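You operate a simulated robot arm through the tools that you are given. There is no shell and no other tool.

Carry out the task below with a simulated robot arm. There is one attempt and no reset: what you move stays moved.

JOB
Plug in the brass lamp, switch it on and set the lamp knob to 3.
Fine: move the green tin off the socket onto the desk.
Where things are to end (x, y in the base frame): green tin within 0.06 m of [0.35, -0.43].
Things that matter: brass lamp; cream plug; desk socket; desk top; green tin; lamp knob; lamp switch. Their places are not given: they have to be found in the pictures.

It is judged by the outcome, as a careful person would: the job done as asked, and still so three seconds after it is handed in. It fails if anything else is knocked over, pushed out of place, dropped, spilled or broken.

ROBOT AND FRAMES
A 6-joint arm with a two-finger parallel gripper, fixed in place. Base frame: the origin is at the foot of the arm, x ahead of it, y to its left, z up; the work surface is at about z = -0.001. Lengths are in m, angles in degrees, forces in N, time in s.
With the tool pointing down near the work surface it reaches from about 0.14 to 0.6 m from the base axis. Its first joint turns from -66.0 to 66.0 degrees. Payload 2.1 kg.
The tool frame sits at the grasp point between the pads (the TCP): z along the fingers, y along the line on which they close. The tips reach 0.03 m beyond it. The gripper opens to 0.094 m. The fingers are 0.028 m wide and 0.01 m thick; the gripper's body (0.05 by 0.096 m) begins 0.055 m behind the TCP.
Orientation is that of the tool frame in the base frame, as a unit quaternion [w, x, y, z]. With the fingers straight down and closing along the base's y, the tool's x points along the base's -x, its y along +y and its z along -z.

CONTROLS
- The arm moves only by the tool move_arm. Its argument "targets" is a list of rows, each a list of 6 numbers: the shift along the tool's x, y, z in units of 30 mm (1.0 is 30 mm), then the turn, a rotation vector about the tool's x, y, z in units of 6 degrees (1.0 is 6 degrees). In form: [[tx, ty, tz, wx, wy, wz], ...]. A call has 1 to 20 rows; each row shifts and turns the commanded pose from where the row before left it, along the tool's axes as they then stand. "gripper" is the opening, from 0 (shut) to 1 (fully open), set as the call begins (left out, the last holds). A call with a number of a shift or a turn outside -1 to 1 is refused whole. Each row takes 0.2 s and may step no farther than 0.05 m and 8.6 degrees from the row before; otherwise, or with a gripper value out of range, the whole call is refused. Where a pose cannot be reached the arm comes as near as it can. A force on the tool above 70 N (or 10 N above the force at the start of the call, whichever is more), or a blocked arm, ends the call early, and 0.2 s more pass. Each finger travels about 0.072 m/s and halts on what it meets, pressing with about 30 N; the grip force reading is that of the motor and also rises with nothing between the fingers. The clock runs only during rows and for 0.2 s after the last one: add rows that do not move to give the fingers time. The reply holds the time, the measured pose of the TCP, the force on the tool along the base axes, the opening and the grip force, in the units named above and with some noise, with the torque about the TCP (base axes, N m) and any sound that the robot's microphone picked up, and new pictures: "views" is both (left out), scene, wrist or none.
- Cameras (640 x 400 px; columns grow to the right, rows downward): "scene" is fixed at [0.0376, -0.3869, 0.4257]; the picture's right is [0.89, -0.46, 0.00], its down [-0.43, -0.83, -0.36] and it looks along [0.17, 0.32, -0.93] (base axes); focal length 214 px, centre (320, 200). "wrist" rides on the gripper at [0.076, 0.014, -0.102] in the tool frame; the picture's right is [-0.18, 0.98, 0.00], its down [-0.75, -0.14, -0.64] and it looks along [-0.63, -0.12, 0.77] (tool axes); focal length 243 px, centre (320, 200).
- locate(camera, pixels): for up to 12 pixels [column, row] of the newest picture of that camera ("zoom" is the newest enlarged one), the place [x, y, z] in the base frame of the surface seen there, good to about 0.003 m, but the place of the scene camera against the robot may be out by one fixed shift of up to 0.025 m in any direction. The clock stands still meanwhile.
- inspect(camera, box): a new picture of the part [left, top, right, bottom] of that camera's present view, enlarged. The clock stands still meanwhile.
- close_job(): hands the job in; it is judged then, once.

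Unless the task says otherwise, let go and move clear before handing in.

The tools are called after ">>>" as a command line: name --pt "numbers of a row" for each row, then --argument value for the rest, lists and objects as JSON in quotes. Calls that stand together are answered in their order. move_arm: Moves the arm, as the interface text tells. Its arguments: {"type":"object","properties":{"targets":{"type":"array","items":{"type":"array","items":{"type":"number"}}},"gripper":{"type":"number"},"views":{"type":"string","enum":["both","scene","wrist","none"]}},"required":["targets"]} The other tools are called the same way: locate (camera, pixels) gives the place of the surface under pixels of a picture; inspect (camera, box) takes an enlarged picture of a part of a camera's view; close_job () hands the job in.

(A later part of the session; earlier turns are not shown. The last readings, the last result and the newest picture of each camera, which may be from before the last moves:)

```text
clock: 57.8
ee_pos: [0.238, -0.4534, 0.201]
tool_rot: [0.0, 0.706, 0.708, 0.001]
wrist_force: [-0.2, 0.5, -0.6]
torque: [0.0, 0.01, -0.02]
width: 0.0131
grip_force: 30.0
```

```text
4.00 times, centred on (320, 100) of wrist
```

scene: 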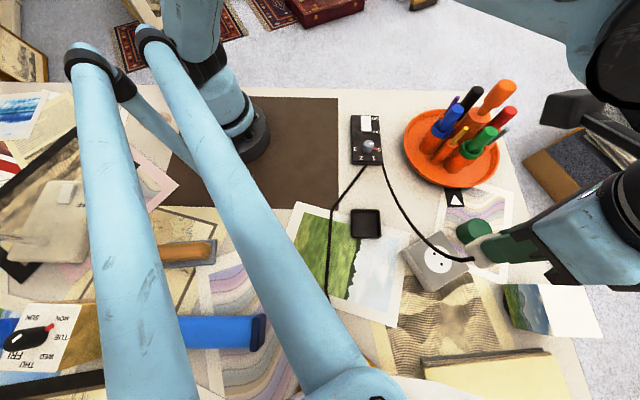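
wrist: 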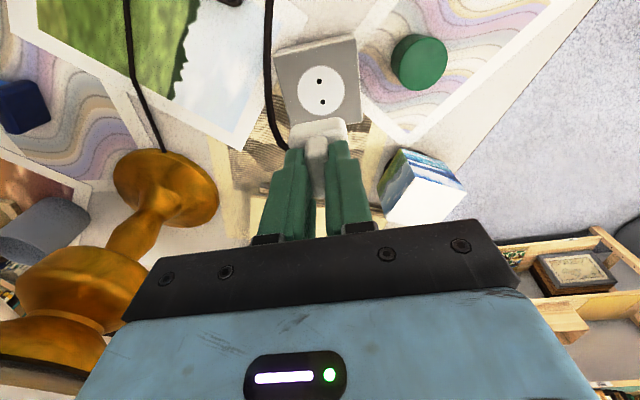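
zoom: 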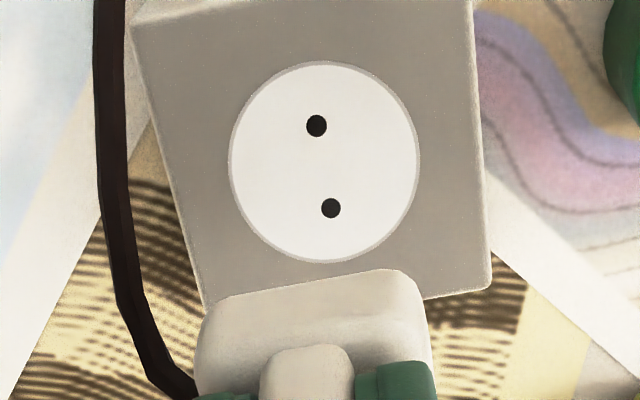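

Relative to the TCP axis, the hole midpoint (321,91.8) is within about 1 mm, and the hole line matches the tool x direction to within 0.5°. I'll check how the plug itself sits in the grip.

>>> inspect --camera "wrist" --box '[272, 115, 368, 175]'

>>> inspect --camera "wrist" --box '[272, 150, 368, 210]'

>>> locate --camera "wrist" --pixels '[[319.25, 81.5], [322.75, 102], [321, 65.5], [322, 115], [297.25, 90], [344.75, 90], [318, 130], [300, 138], [335, 132], [315, 148]]'

```text
6.67 times, centred on (320, 145) of wrist
```

zoom: 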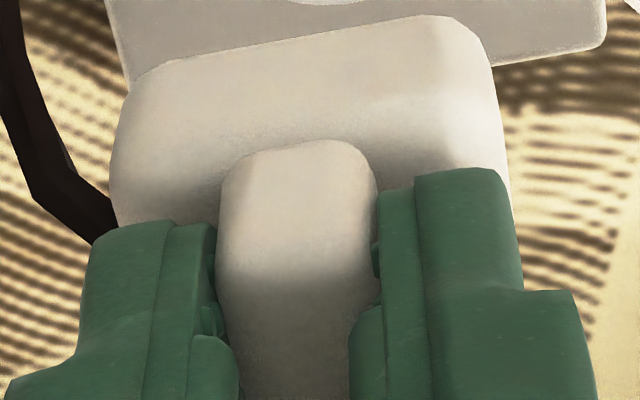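

```text
6.67 times, centred on (320, 180) of wrist
```

zoom: 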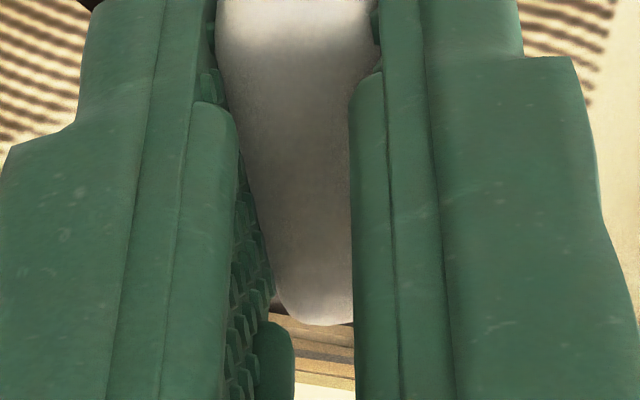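

```text
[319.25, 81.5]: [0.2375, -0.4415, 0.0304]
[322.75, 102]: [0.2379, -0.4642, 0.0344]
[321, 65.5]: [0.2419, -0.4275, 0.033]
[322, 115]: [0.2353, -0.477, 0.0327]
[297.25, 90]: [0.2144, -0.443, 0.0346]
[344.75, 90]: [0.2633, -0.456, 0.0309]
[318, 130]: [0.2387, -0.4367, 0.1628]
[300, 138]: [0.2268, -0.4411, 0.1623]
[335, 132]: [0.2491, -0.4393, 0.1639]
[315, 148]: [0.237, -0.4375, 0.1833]
```

The plug sits square in the grip and its centre matches the TCP within about 1 mm; the socket centre is about (0.2382,-0.4525). I'll descend to just above the socket (its face is at z≈0.0337, so seating should be near TCP z≈0.092).

>>> move_arm --pt "0.03 0.01 0.4 0 0 0" --pt "0 0 0.6 0 0 0" --pt "0 0 0.6 0 0 0" --pt "0 0 0.6 0 0 0" --pt "0 0 0.6 0 0 0" --pt "0 0 0.3 0 0 0" --pt "0 0 0 0 0 0" --gripper 0 --views "both"

>>> inspect --camera "wrist" --box '[240, 60, 400, 160]'

>>> inspect --camera "scene" --box '[384, 210, 480, 270]'

```text
clock: 59.4
ee_pos: [0.2364, -0.452, 0.109]
tool_rot: [0.0, 0.707, 0.708, 0.001]
wrist_force: [0.1, 0.1, -1.0]
torque: [0.02, 0.0, 0.04]
width: 0.0133
grip_force: 30.0
```

scene: 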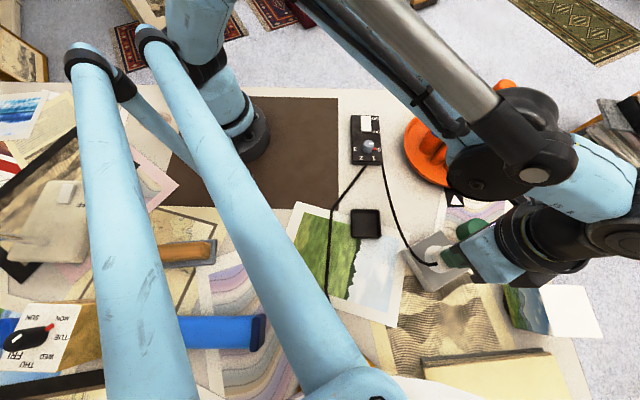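
wrist: 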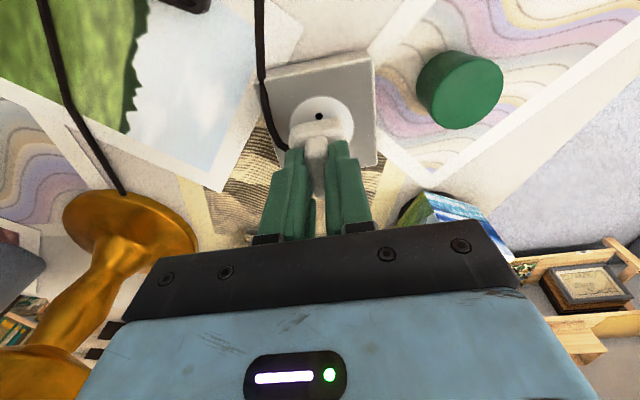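

```text
4.00 times, centred on (320, 110) of wrist
```

zoom: 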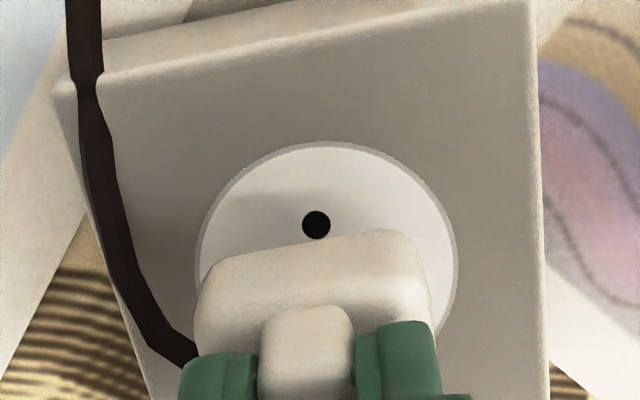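

```text
6.67 times, centred on (432, 240) of scene
```

zoom: 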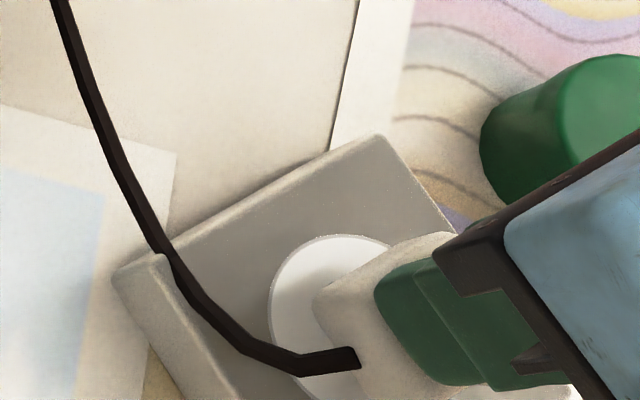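

The visible hole (319,116) matches the plan to within about 1 mm. I'll nudge half a millimetre and descend in small steps, watching force and sound.

>>> move_arm --pt "0 0.017 0.1 0 0 0" --pt "0 0 0.1 0 0 0" --pt "0 0 0.1 0 0 0" --pt "0 0 0.08 0 0 0" --pt "0 0 0 0 0 0" --gripper 0 --views "none"

>>> move_arm --pt "0 0 0.03 0 0 0" --pt "0 0 0.03 0 0 0" --pt "0 0 0 0 0 0" --gripper 0 --views "wrist"

```text
clock: 60.6
ee_pos: [0.2384, -0.4512, 0.097]
tool_rot: [0.0, 0.706, 0.708, 0.0]
wrist_force: [-0.7, 0.4, -0.4]
torque: [0.01, -0.01, -0.02]
width: 0.0128
grip_force: 29.9
```

```text
clock: 61.4
ee_pos: [0.2379, -0.4519, 0.0965]
tool_rot: [0.0, 0.707, 0.708, 0.0]
wrist_force: [0.1, 0.7, -0.8]
torque: [0.0, 0.01, -0.04]
width: 0.0131
grip_force: 29.5
```

wrist: 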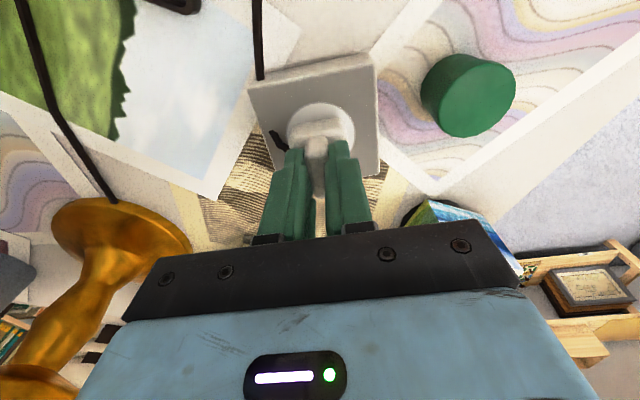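

Still no contact (z≈0.096). I'll continue down in 1 mm steps.

>>> move_arm --pt "0 0 0.04 0 0 0" --pt "0 0 0.04 0 0 0" --pt "0 0 0 0 0 0" --gripper 0 --views "none"

>>> move_arm --pt "0 0 0.04 0 0 0" --pt "0 0 0 0 0 0" --gripper 0 --views "none"

>>> move_arm --pt "0 0 0.04 0 0 0" --pt "0 0 0 0 0 0" --gripper 0 --views "wrist"

>>> inspect --camera "wrist" --box '[240, 80, 400, 180]'

```text
clock: 62.2
ee_pos: [0.2368, -0.4514, 0.0939]
tool_rot: [-0.002, 0.707, 0.708, 0.001]
wrist_force: [-0.8, 13.6, 14.7]
torque: [0.24, 0.03, -0.04]
width: 0.013
grip_force: 29.8
heard: snap
```

```text
clock: 62.8
ee_pos: [0.2381, -0.4513, 0.0918]
tool_rot: [-0.001, 0.706, 0.708, 0.001]
wrist_force: [0.0, 16.2, 24.3]
torque: [0.38, 0.03, -0.02]
width: 0.0131
grip_force: 30.0
```

```text
clock: 63.4
ee_pos: [0.2382, -0.4527, 0.0903]
tool_rot: [0.001, 0.707, 0.707, 0.0]
wrist_force: [0.3, 11.0, 26.2]
torque: [0.26, 0.01, -0.02]
width: 0.0132
grip_force: 29.9
```

wrist: 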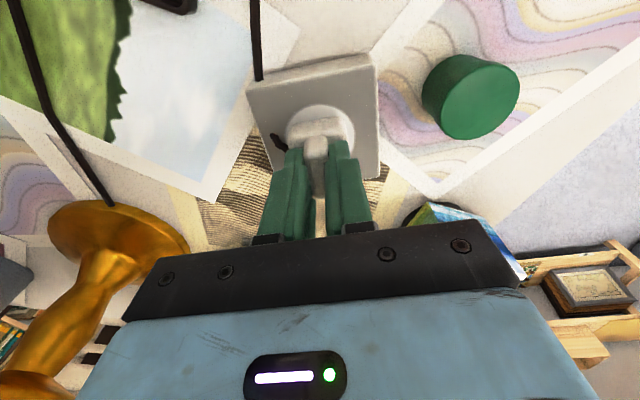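

```text
4.00 times, centred on (320, 130) of wrist
```

zoom: 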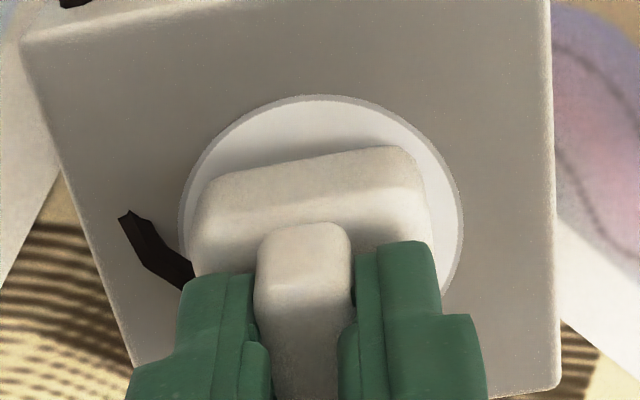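

"Snap" was heard at z≈0.094 and the plug is flush on the socket disc. I'll ease off the downward push by about 2 mm and then open the fingers.

>>> move_arm --pt "0 0 -0.05 0 0 0" --pt "0 0 -0.03 0 0 0" --pt "0 0 0 0 0 0" --gripper 0 --views "none"

>>> move_arm --pt "0 0 0 0 0 0" --pt "0 0 0 0 0 0" --pt "0 0 0 0 0 0" --gripper 0.5 --views "wrist"

```text
clock: 64.2
ee_pos: [0.2374, -0.4525, 0.0921]
tool_rot: [0.001, 0.707, 0.707, -0.001]
wrist_force: [0.0, 0.7, 0.0]
torque: [0.02, 0.02, 0.01]
width: 0.013
grip_force: 30.4
heard: snap
```

```text
clock: 65.0
ee_pos: [0.2379, -0.4523, 0.092]
tool_rot: [0.0, 0.706, 0.708, 0.0]
wrist_force: [0.6, -0.2, -0.1]
torque: [0.0, 0.01, -0.01]
width: 0.047
grip_force: 0.1
```

wrist: 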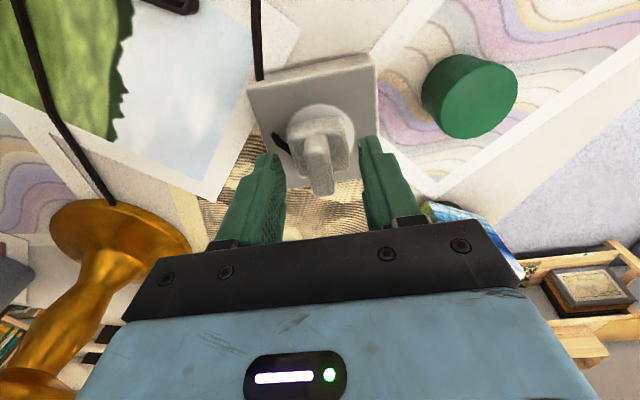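

A second "snap" came as I eased up, which might mean the plug popped back out. I'll inspect and locate the plug's height and position.

>>> inspect --camera "wrist" --box '[240, 90, 400, 190]'

>>> inspect --camera "scene" --box '[392, 220, 488, 280]'

>>> locate --camera "wrist" --pixels '[[317, 160], [318, 170], [319, 180], [315, 165], [320, 168], [305, 150], [332, 145], [320, 120], [300, 135], [345, 120], [352, 130], [318, 130]]'

```text
4.00 times, centred on (320, 140) of wrist
```

zoom: 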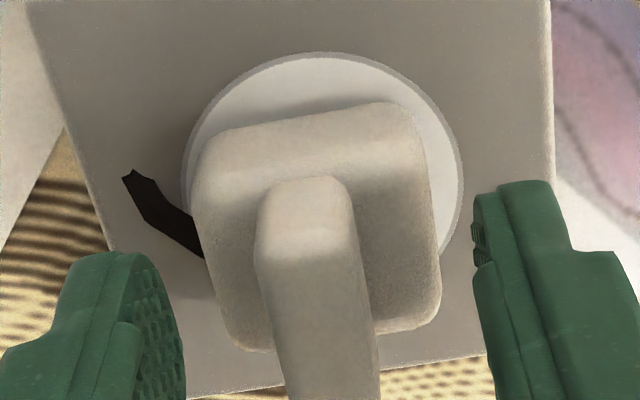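

```text
6.67 times, centred on (440, 250) of scene
```

zoom: 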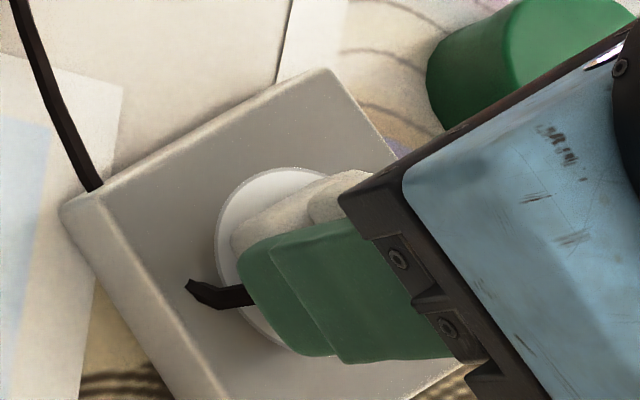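

```text
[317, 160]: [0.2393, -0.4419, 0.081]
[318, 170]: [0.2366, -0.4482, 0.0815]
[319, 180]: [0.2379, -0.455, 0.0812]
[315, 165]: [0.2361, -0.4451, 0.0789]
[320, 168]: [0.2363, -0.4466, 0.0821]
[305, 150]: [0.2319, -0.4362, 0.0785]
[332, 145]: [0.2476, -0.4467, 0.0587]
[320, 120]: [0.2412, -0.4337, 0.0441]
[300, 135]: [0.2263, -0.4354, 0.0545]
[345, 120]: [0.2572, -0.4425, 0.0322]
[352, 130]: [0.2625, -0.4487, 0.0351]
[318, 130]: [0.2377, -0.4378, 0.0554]
```

The plug rests on the socket face (fin top z≈0.081), but since the side force vanished with the second "snap" it probably unlatched when I lifted with the grip closed. I'll re-grip, press down until it snaps again, and this time open without lifting.

>>> move_arm --pt "0 0 0 0 0 0" --pt "0 0 0 0 0 0" --pt "0 0 0 0 0 0" --pt "0 0 0 0 0 0" --gripper 0 --views "none"

>>> move_arm --pt "0.02 0 0.03 0 0 0" --pt "0 0 0 0 0 0" --gripper 0 --views "none"

```text
clock: 66.0
ee_pos: [0.2378, -0.4524, 0.0919]
tool_rot: [-0.001, 0.707, 0.708, 0.0]
wrist_force: [0.3, -0.6, 0.7]
torque: [0.0, 0.01, 0.04]
width: 0.0131
grip_force: 30.0
```

```text
clock: 66.6
ee_pos: [0.2384, -0.452, 0.0921]
tool_rot: [0.0, 0.706, 0.708, -0.001]
wrist_force: [0.4, -4.7, 21.9]
torque: [-0.26, -0.02, -0.04]
width: 0.0132
grip_force: 29.6
```

Pressing 1 mm gives 22 N and no snap yet. I'll push a little further in small steps, listening for the snap.

>>> move_arm --pt "-0.01 0 0.03 0 0 0" --pt "0 0 0 0 0 0" --gripper 0 --views "none"

>>> inspect --camera "wrist" --box '[240, 80, 400, 180]'

```text
clock: 67.2
ee_pos: [0.2369, -0.4519, 0.0914]
tool_rot: [0.0, 0.706, 0.708, 0.0]
wrist_force: [-0.1, -1.4, 29.2]
torque: [-0.02, 0.03, -0.01]
width: 0.0131
grip_force: 30.2
```

```text
4.00 times, centred on (320, 130) of wrist
```

zoom: 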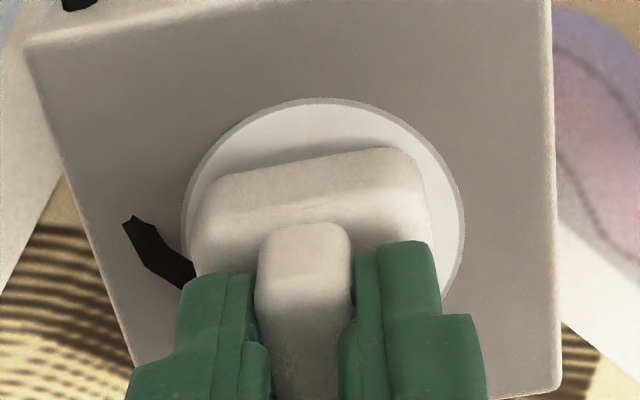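

There is firm resistance (29 N) and no further snap, which suggests it may already be fully seated. I'll ease up to zero force and then pull very gently to see whether the socket holds it.

>>> move_arm --pt "0 0 -0.06 0 0 0" --pt "0 0 0 0 0 0" --gripper 0 --views "none"

>>> move_arm --pt "0 0 -0.02 0 0 0" --pt "0 0 0 0 0 0" --gripper 0 --views "none"

```text
clock: 67.8
ee_pos: [0.2374, -0.4519, 0.0925]
tool_rot: [0.0, 0.706, 0.708, 0.0]
wrist_force: [0.6, 0.3, 0.8]
torque: [-0.02, 0.01, -0.01]
width: 0.0131
grip_force: 29.8
```

```text
clock: 68.4
ee_pos: [0.2389, -0.4512, 0.0924]
tool_rot: [0.0, 0.707, 0.708, 0.0]
wrist_force: [-0.1, -0.5, -1.0]
torque: [0.05, 0.02, -0.01]
width: 0.013
grip_force: 29.6
```

The force is about -1 N, the same as holding the plug in free air. I'll lift 1.5 mm more to be sure.

>>> move_arm --pt "0 0 -0.05 0 0 0" --pt "0 0 0 0 0 0" --gripper 0 --views "wrist"

>>> inspect --camera "wrist" --box '[240, 80, 400, 180]'

>>> locate --camera "wrist" --pixels '[[315, 148], [316, 155], [312, 140], [295, 138], [335, 130], [318, 110], [345, 115]]'

```text
clock: 69.0
ee_pos: [0.2383, -0.4517, 0.0944]
tool_rot: [0.0, 0.707, 0.707, 0.0]
wrist_force: [0.1, 0.6, -1.4]
torque: [0.0, -0.03, 0.0]
width: 0.0131
grip_force: 30.3
```

wrist: 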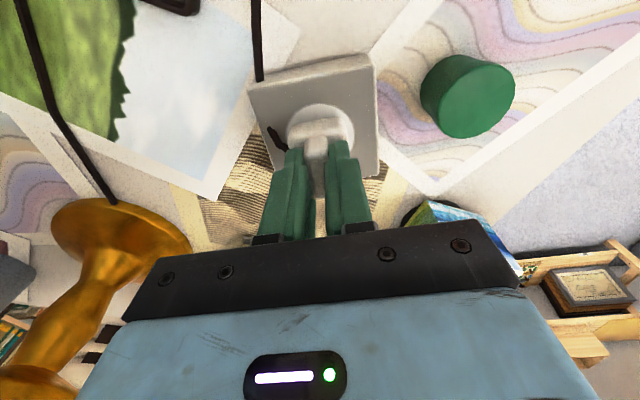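

```text
4.00 times, centred on (320, 130) of wrist
```

zoom: 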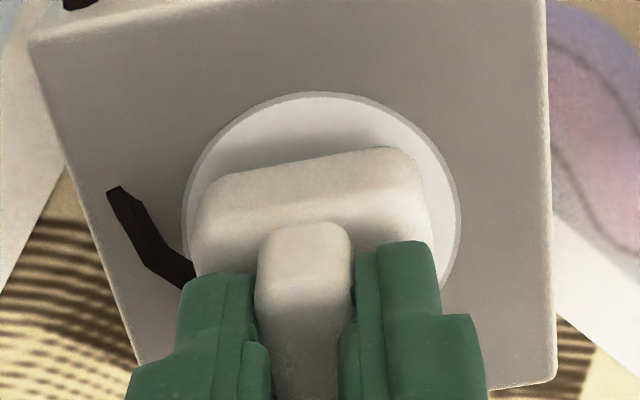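

```text
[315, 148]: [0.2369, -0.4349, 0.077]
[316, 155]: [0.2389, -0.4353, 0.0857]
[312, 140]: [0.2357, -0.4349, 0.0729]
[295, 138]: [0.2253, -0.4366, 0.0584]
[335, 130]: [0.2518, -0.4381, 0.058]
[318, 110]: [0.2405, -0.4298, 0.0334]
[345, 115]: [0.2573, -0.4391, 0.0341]
```

The plug lifts freely, so it is not latched; the second "snap" was it letting go. I'll raise it about 20 mm clear, then come down again about 1 mm further toward +y (the side force pointed that way), and release without lifting.

>>> move_arm --pt "0 0 -0.2 0 0 0" --pt "0 0 -0.3 0 0 0" --pt "0 0 -0.3 0 0 0" --pt "0 0 0 0 0 0" --gripper 0 --views "both"

>>> inspect --camera "wrist" --box '[240, 60, 400, 160]'

>>> inspect --camera "scene" --box '[384, 215, 480, 275]'

```text
clock: 70.0
ee_pos: [0.2371, -0.4516, 0.1194]
tool_rot: [0.0, 0.707, 0.708, 0.0]
wrist_force: [0.5, -0.2, 0.2]
torque: [0.0, 0.02, -0.03]
width: 0.0133
grip_force: 30.0
```

scene: 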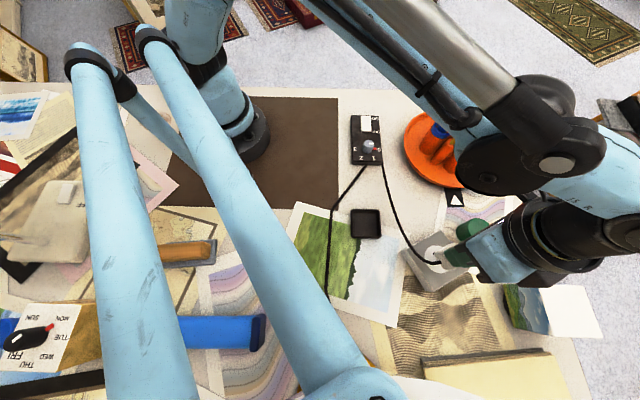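
wrist: 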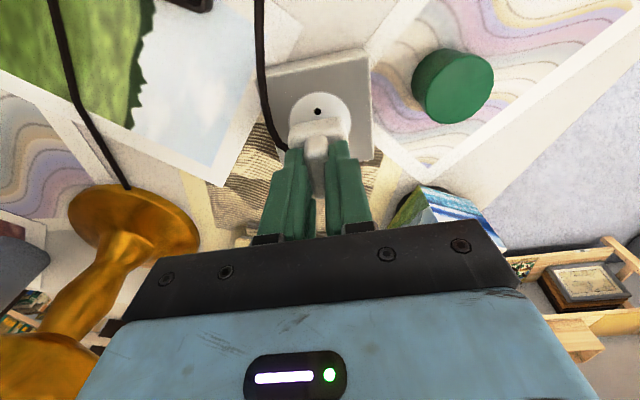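

```text
4.00 times, centred on (320, 110) of wrist
```

zoom: 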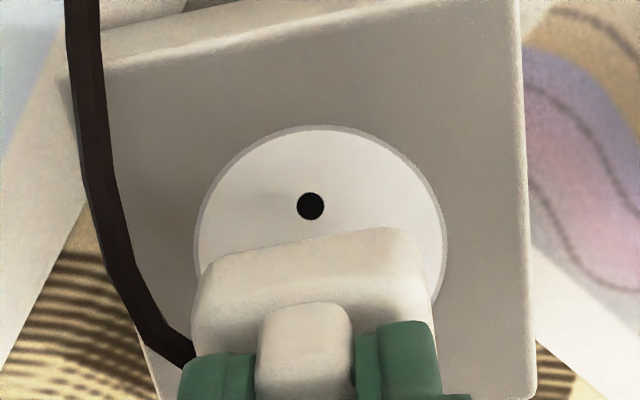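

```text
6.67 times, centred on (432, 245) of scene
```

zoom: 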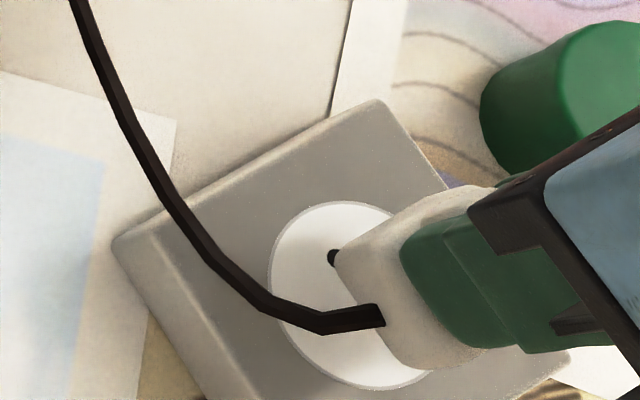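

The hole (317.5,111.5) and disc are now aligned with the tool axis to within 0.3 mm. I'll descend again, quickly to just above, then in small steps until the snap.

>>> move_arm --pt "0 0 0.25 0 0 0" --pt "0 0 0.3 0 0 0" --pt "0 0 0.15 0 0 0" --pt "0 0 0 0 0 0" --gripper 0 --views "none"

>>> move_arm --pt "0 0 0.07 0 0 0" --pt "0 0 0 0 0 0" --gripper 0 --views "none"

```text
clock: 71.0
ee_pos: [0.2379, -0.4526, 0.0976]
tool_rot: [0.0, 0.707, 0.707, -0.001]
wrist_force: [0.1, 0.0, 0.2]
torque: [0.01, -0.03, 0.0]
width: 0.0132
grip_force: 30.1
```

```text
clock: 71.6
ee_pos: [0.2378, -0.4524, 0.0947]
tool_rot: [0.0, 0.706, 0.708, -0.001]
wrist_force: [-1.1, -0.8, 0.5]
torque: [-0.01, -0.02, 0.04]
width: 0.0132
grip_force: 30.0
```

No contact yet at z≈0.095. I'll continue down in millimetre steps.

>>> move_arm --pt "0 0 0.04 0 0 0" --pt "0 0 0 0 0 0" --gripper 0 --views "none"

>>> move_arm --pt "0 0 0.03 0 0 0" --pt "0 0 0 0 0 0" --gripper 0 --views "none"

```text
clock: 72.2
ee_pos: [0.2374, -0.4519, 0.0944]
tool_rot: [0.0, 0.706, 0.708, 0.0]
wrist_force: [0.7, 0.2, -0.8]
torque: [0.01, 0.02, 0.0]
width: 0.013
grip_force: 29.7
```

```text
clock: 72.8
ee_pos: [0.2389, -0.4541, 0.0931]
tool_rot: [0.0, 0.706, 0.708, -0.001]
wrist_force: [0.6, -1.3, -1.1]
torque: [0.01, 0.02, -0.04]
width: 0.013
grip_force: 30.0
```

Still free at z≈0.093. I'll keep stepping down.

>>> move_arm --pt "0 0 0.03 0 0 0" --pt "0 0 0 0 0 0" --gripper 0 --views "none"

>>> move_arm --pt "0 0 0.03 0 0 0" --pt "0 0 0 0 0 0" --gripper 0 --views "none"

```text
clock: 73.4
ee_pos: [0.2384, -0.4514, 0.0931]
tool_rot: [0.0, 0.706, 0.708, 0.0]
wrist_force: [-0.6, 0.0, -0.9]
torque: [0.0, 0.01, 0.01]
width: 0.0132
grip_force: 29.9
```

```text
clock: 74.0
ee_pos: [0.2396, -0.452, 0.0915]
tool_rot: [0.0, 0.707, 0.707, 0.0]
wrist_force: [0.5, -0.8, -0.7]
torque: [0.0, 0.03, -0.02]
width: 0.013
grip_force: 29.9
```

>>> move_arm --pt "0 0 0.03 0 0 0" --pt "0 0 0 0 0 0" --gripper 0 --views "none"

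>>> move_arm --pt "0 0 0.03 0 0 0" --pt "0 0 0 0 0 0" --gripper 0 --views "none"

```text
clock: 74.6
ee_pos: [0.239, -0.4519, 0.0913]
tool_rot: [0.001, 0.707, 0.707, 0.0]
wrist_force: [-2.3, -1.3, 16.9]
torque: [0.22, 0.07, -0.01]
width: 0.0133
grip_force: 29.8
heard: snap
```

```text
clock: 75.2
ee_pos: [0.2379, -0.4516, 0.09]
tool_rot: [0.001, 0.707, 0.707, -0.001]
wrist_force: [-2.7, -1.3, 29.1]
torque: [-0.05, 0.1, 0.04]
width: 0.013
grip_force: 29.6
```

"Snap" again, this time with little side force, and 29 N of downward push. I'll open the fingers now without lifting.

>>> move_arm --pt "0 0 0 0 0 0" --pt "0 0 0 0 0 0" --pt "0 0 0 0 0 0" --pt "0 0 0 0 0 0" --gripper 0.5 --views "wrist"

>>> inspect --camera "wrist" --box '[240, 90, 400, 190]'

```text
clock: 76.2
ee_pos: [0.2376, -0.4525, 0.0892]
tool_rot: [0.0, 0.706, 0.708, 0.0]
wrist_force: [0.2, -0.4, 0.0]
torque: [0.0, -0.02, 0.01]
width: 0.0472
grip_force: 0.0
```

wrist: 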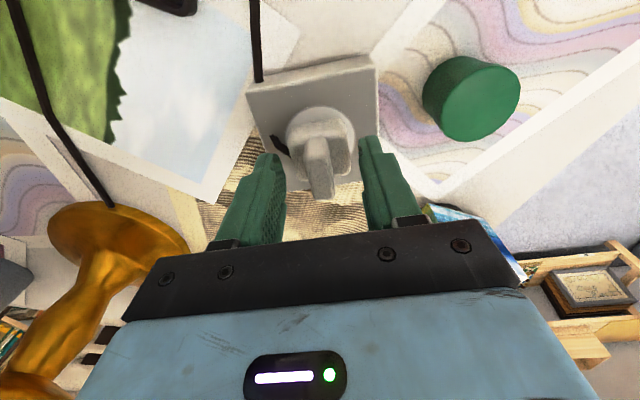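

```text
4.00 times, centred on (320, 140) of wrist
```

zoom: 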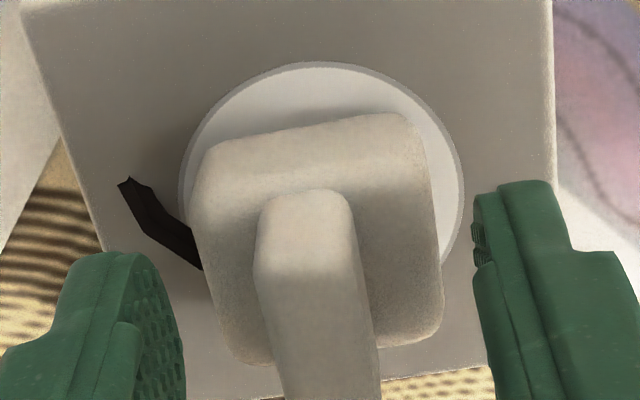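

No second snap on release, so the plug should be latched. I'll open a bit more and rise straight up.

>>> move_arm --pt "0 0 -0.1 0 0 0" --pt "0 0 -0.3 0 0 0" --pt "0 0 -0.6 0 0 0" --pt "0 0 -0.8 0 0 0" --pt "0 0 -1 0 0 0" --pt "0 0 -1 0 0 0" --pt "0 0 0 0 0 0" --gripper 0.6 --views "both"

>>> inspect --camera "wrist" --box '[240, 50, 400, 150]'

>>> inspect --camera "scene" --box '[392, 220, 488, 280]'

```text
clock: 77.8
ee_pos: [0.2382, -0.452, 0.203]
tool_rot: [0.0, 0.706, 0.708, 0.001]
wrist_force: [-0.5, -0.4, -1.0]
torque: [0.0, -0.02, -0.01]
width: 0.0562
grip_force: 0.1
```

scene: 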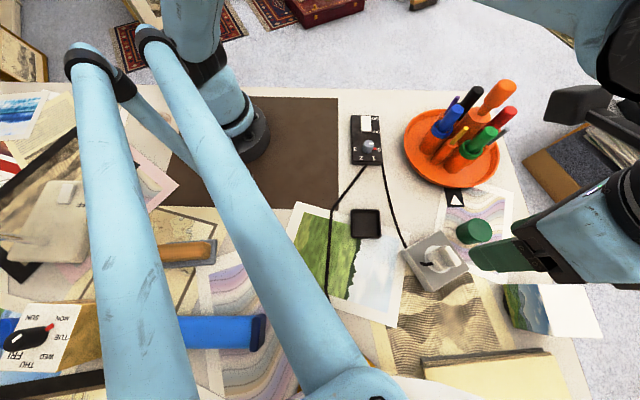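
wrist: 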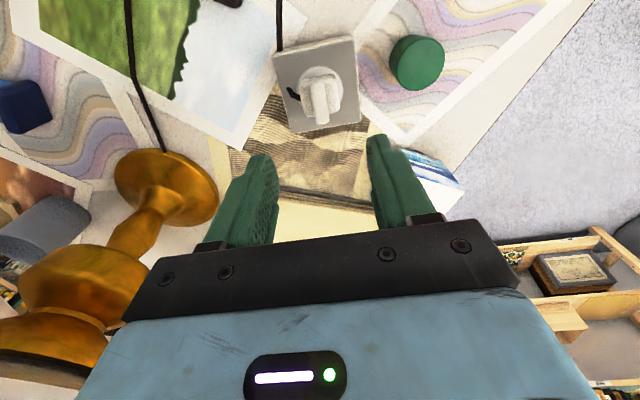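

```text
4.00 times, centred on (320, 100) of wrist
```

zoom: 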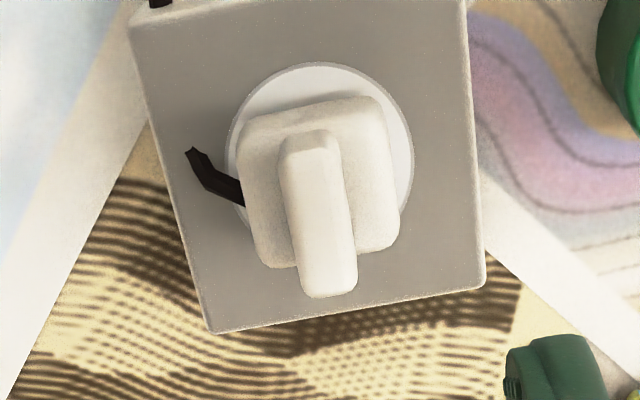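

```text
6.67 times, centred on (440, 250) of scene
```

zoom: 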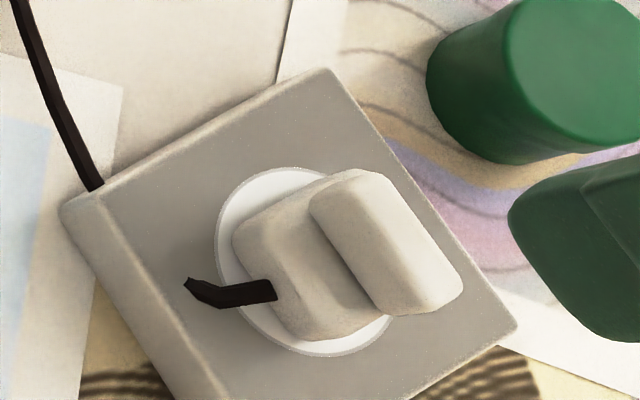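

The plug is seated square on the socket, cable leading away cleanly, and no further snap was heard. Next I'll go over the control box and look closely at the switch and knob.

>>> move_arm --pt "0.5 0.05 0 0 0 0" --pt "0.95 0.1 0 0 0 0" --pt "0.95 0.1 0 0 0 0" --pt "0.95 0.1 0 0 0 0" --pt "0.95 0.1 0 0 0 0" --pt "0.95 0.1 0 0 0 0" --pt "0.95 0.1 0 0 0 0" --pt "0.95 0.1 0 0 0 0" --pt "0.95 0.1 0 0 0 0" --pt "0.95 0.1 0 0 0 0" --pt "0.95 0.1 0 0 0 0" --pt "0.4 0.05 0 0 0 0" --pt "0 0 0 0 0 0" --gripper 0.6 --views "both"

>>> inspect --camera "scene" --box '[336, 105, 400, 145]'

```text
clock: 80.6
ee_pos: [0.2686, -0.1388, 0.2031]
tool_rot: [0.0, 0.706, 0.708, 0.0]
wrist_force: [0.8, 1.5, -0.2]
torque: [0.02, 0.01, -0.01]
width: 0.0563
grip_force: 0.0
```

scene: 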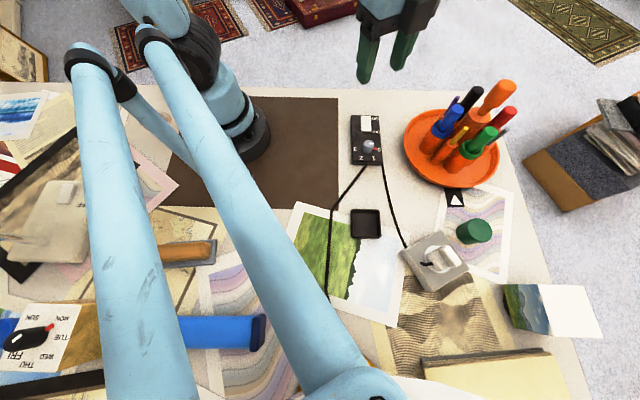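
wrist: 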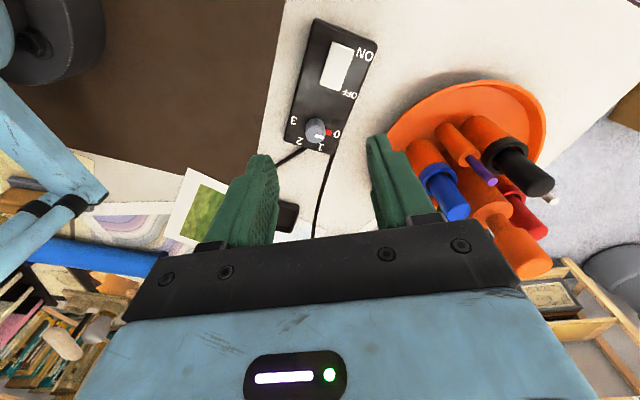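

```text
10.00 times, centred on (368, 125) of scene
```

zoom: 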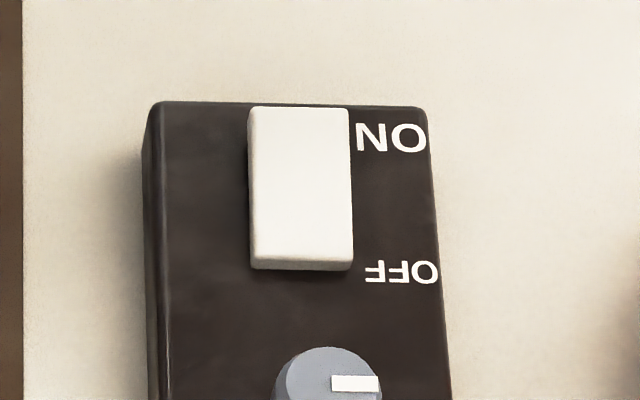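

>>> inspect --camera "wrist" --box '[272, 10, 400, 90]'

>>> inspect --camera "wrist" --box '[272, 80, 400, 160]'

>>> locate --camera "wrist" --pixels '[[342, 46], [340, 55], [338, 66], [335, 78], [332, 86], [350, 52], [330, 70], [310, 60], [316, 130], [332, 133], [300, 130], [345, 100]]'

```text
5.00 times, centred on (336, 50) of wrist
```

zoom: 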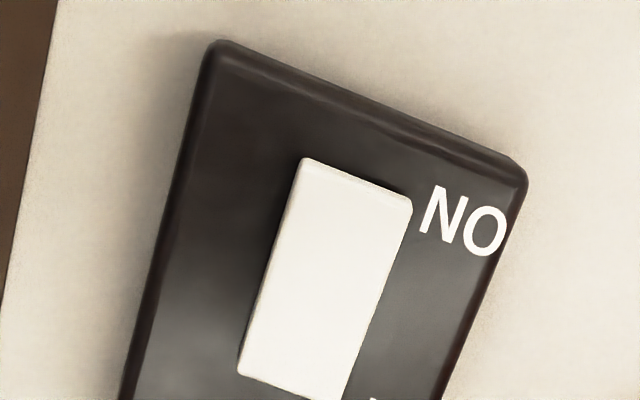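

```text
5.00 times, centred on (336, 120) of wrist
```

zoom: 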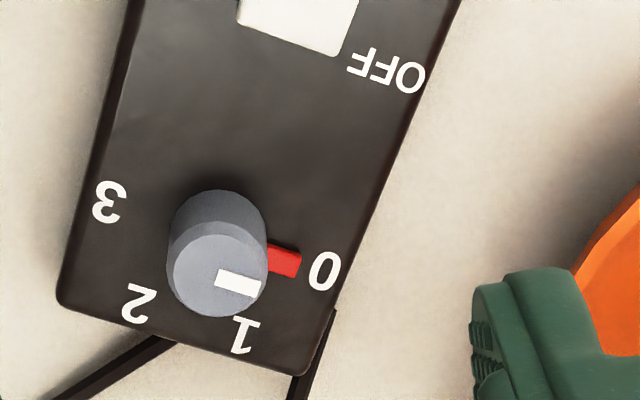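

```text
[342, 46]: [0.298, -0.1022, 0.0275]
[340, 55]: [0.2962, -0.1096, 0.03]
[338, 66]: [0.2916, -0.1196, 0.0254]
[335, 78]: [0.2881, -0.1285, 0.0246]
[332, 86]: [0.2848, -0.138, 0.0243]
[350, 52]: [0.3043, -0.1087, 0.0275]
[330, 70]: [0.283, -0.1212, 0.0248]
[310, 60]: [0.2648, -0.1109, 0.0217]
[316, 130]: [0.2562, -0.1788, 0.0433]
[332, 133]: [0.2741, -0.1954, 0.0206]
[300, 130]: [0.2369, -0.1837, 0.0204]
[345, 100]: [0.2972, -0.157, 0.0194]
```

The switch is a rocker: its ON end (342,46) is raised to z≈0.028 and its OFF end (332,86) is down at z≈0.024, so the ON end near (0.297,-0.106) must be pressed. I'll close the fingers, turn so the narrow side lies along the rocker, and hover above that end.

>>> move_arm --pt "0 0 0 0 0 -0.7" --pt "0 0 0 0 0 -1" --pt "0 0 0 0 0 -1" --pt "0 0 0 0 0 -1" --pt "0 0 0 0 0 -1" --pt "0 0 0 0 0 -1" --pt "0 0 0 0 0 -1" --pt "0 0 0 0 0 -1" --pt "0 0 0 0 0 -1" --pt "0 0 0 0 0 -1" --pt "0 0 0 0 0 -0.63" --pt "-0.08 0.34 0.7 0 0 0" --pt "-0.08 0.34 0.9 0 0 0" --pt "-0.08 0.34 0.9 0 0 0" --pt "-0.08 0.334 0.6 0 0 0" --pt "0 0 0 0 0 0" --gripper 0 --views "both"

>>> inspect --camera "wrist" --box '[224, 60, 416, 180]'

>>> inspect --camera "scene" --box '[320, 80, 448, 160]'

```text
clock: 84.0
ee_pos: [0.2986, -0.108, 0.1091]
tool_rot: [0.0, 0.241, 0.97, 0.001]
wrist_force: [0.0, 0.6, -0.6]
torque: [-0.03, 0.01, -0.02]
width: 0.0
grip_force: 29.8
```

scene: 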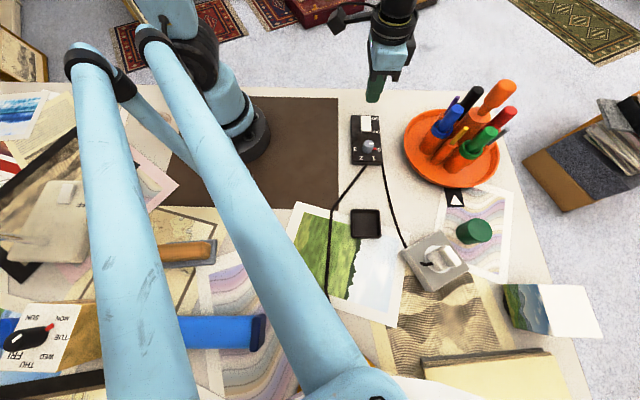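
wrist: 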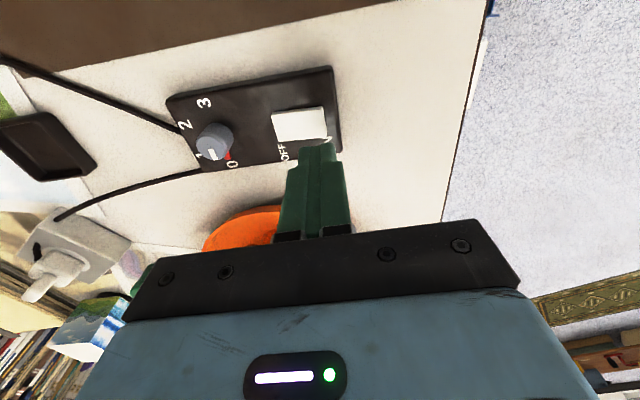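

```text
3.33 times, centred on (320, 120) of wrist
```

zoom: 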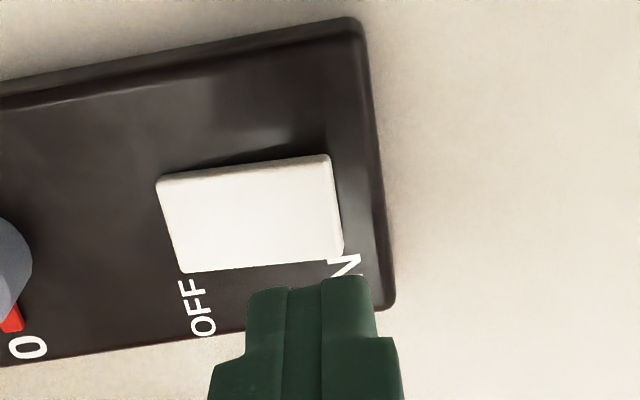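

```text
5.00 times, centred on (384, 120) of scene
```

zoom: 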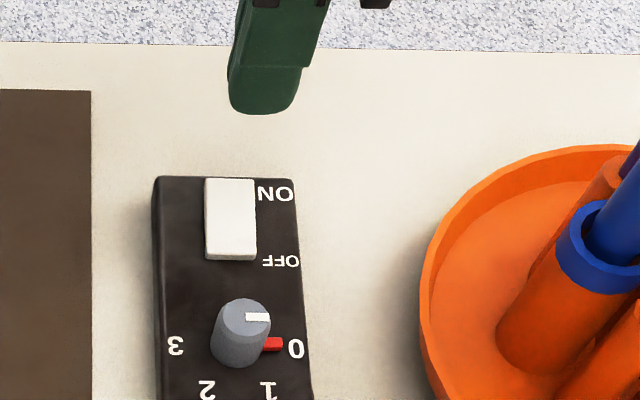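

My target point projects onto the switch about 4 mm inside its ON edge and about 3 mm off its centreline, so I'll shift 2.5 mm and descend to just above it.

>>> move_arm --pt "0.08 -0.02 0.4 0 0 0" --pt "0 0 0.6 0 0 0" --pt "0 0 0.5 0 0 0" --pt "0 0 0 0 0 0" --gripper 0 --views "both"

>>> inspect --camera "wrist" --box '[224, 80, 416, 200]'

>>> inspect --camera "scene" --box '[336, 95, 400, 135]'

```text
clock: 85.0
ee_pos: [0.2966, -0.1078, 0.0645]
tool_rot: [0.0, 0.241, 0.97, 0.0]
wrist_force: [0.9, -0.4, -0.1]
torque: [0.0, 0.02, -0.01]
width: 0.0
grip_force: 30.7
```

scene: 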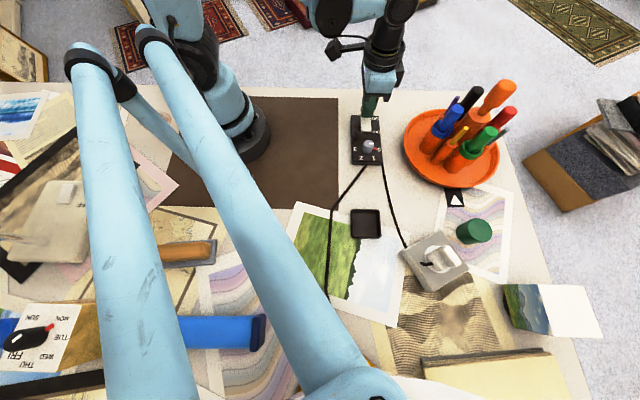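
wrist: 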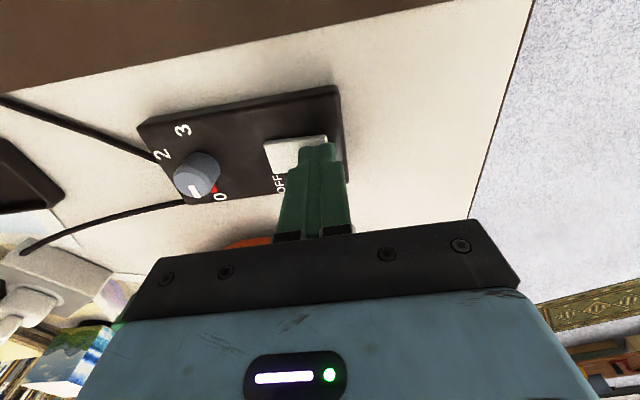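

```text
3.33 times, centred on (320, 140) of wrist
```

zoom: 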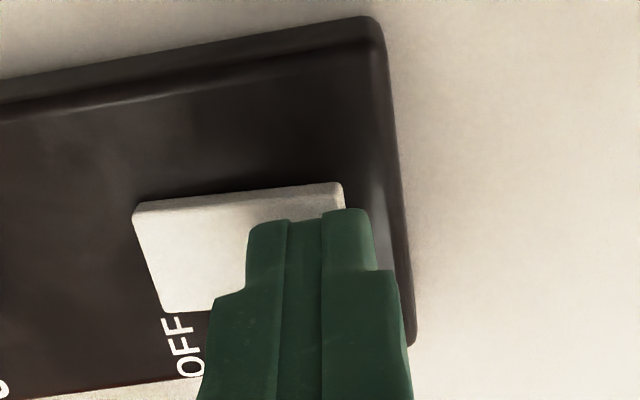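

```text
10.00 times, centred on (368, 115) of scene
```

zoom: 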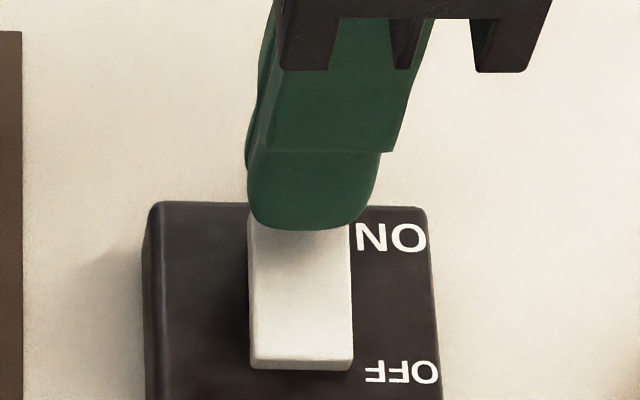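

The closed fingertips are right over the ON end. I'll press down in small steps and listen for a click.

>>> move_arm --pt "0 0 0.07 0 0 0" --pt "0 0 0.05 0 0 0" --pt "0 0 0.04 0 0 0" --pt "0 0 0 0 0 0" --gripper 0 --views "none"

>>> move_arm --pt "0 0 0.04 0 0 0" --pt "0 0 0 0 0 0" --gripper 0 --views "none"

>>> move_arm --pt "0 0 0.04 0 0 0" --pt "0 0 0 0 0 0" --gripper 0 --views "wrist"

```text
clock: 86.0
ee_pos: [0.2946, -0.1086, 0.0601]
tool_rot: [0.0, 0.241, 0.97, 0.0]
wrist_force: [-0.3, -0.4, -0.3]
torque: [-0.02, -0.01, -0.04]
width: 0.0001
grip_force: 29.2
```

```text
clock: 86.6
ee_pos: [0.2957, -0.1086, 0.0594]
tool_rot: [-0.001, 0.241, 0.97, -0.001]
wrist_force: [0.2, 0.1, 0.2]
torque: [-0.02, 0.0, 0.02]
width: 0.0
grip_force: 29.5
```

```text
clock: 87.2
ee_pos: [0.2956, -0.1084, 0.0576]
tool_rot: [0.0, 0.241, 0.97, 0.0]
wrist_force: [0.5, 1.8, 1.1]
torque: [0.0, -0.03, -0.01]
width: 0.0001
grip_force: 30.1
```

wrist: 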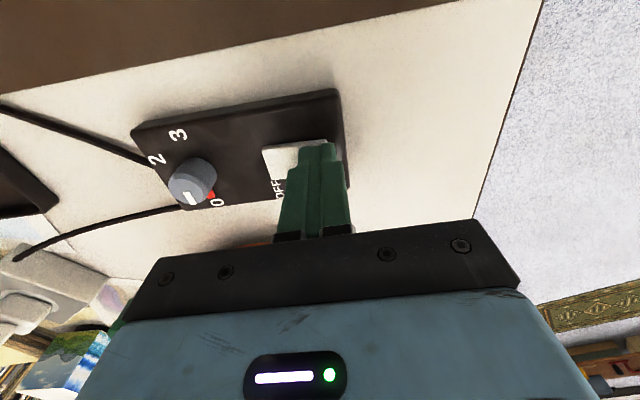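

Contact is just beginning (about 1 N at z≈0.0576). I'll continue pressing in 1 mm steps.

>>> move_arm --pt "0 0 0.04 0 0 0" --pt "0 0 0 0 0 0" --gripper 0 --views "none"

>>> move_arm --pt "0 0 0.04 0 0 0" --pt "0 0 0 0 0 0" --gripper 0 --views "none"

>>> move_arm --pt "0 0 0.04 0 0 0" --pt "0 0 0 0 0 0" --gripper 0 --views "wrist"

```text
clock: 87.8
ee_pos: [0.2959, -0.1082, 0.0575]
tool_rot: [0.0, 0.241, 0.971, 0.0]
wrist_force: [0.0, 0.1, 1.3]
torque: [0.04, 0.0, 0.0]
width: 0.0001
grip_force: 30.0
```

```text
clock: 88.4
ee_pos: [0.2954, -0.1082, 0.0576]
tool_rot: [0.0, 0.242, 0.97, 0.0]
wrist_force: [-0.8, 0.7, 1.0]
torque: [0.01, 0.0, -0.03]
width: 0.0
grip_force: 29.9
```

```text
clock: 89.0
ee_pos: [0.2952, -0.1068, 0.0563]
tool_rot: [0.0, 0.241, 0.971, 0.0]
wrist_force: [-5.0, 2.9, 59.2]
torque: [-0.4, 0.37, -0.05]
width: 0.0004
grip_force: 30.1
```

wrist: 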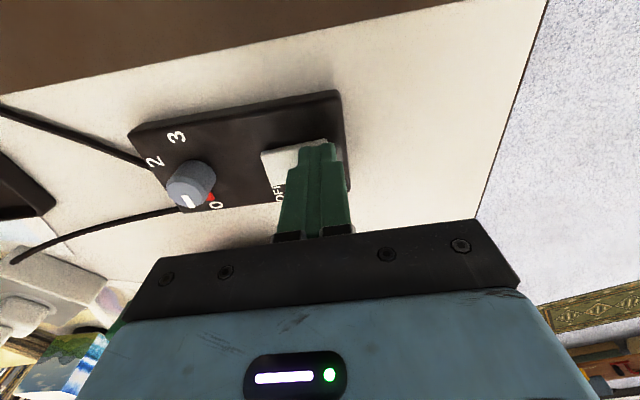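

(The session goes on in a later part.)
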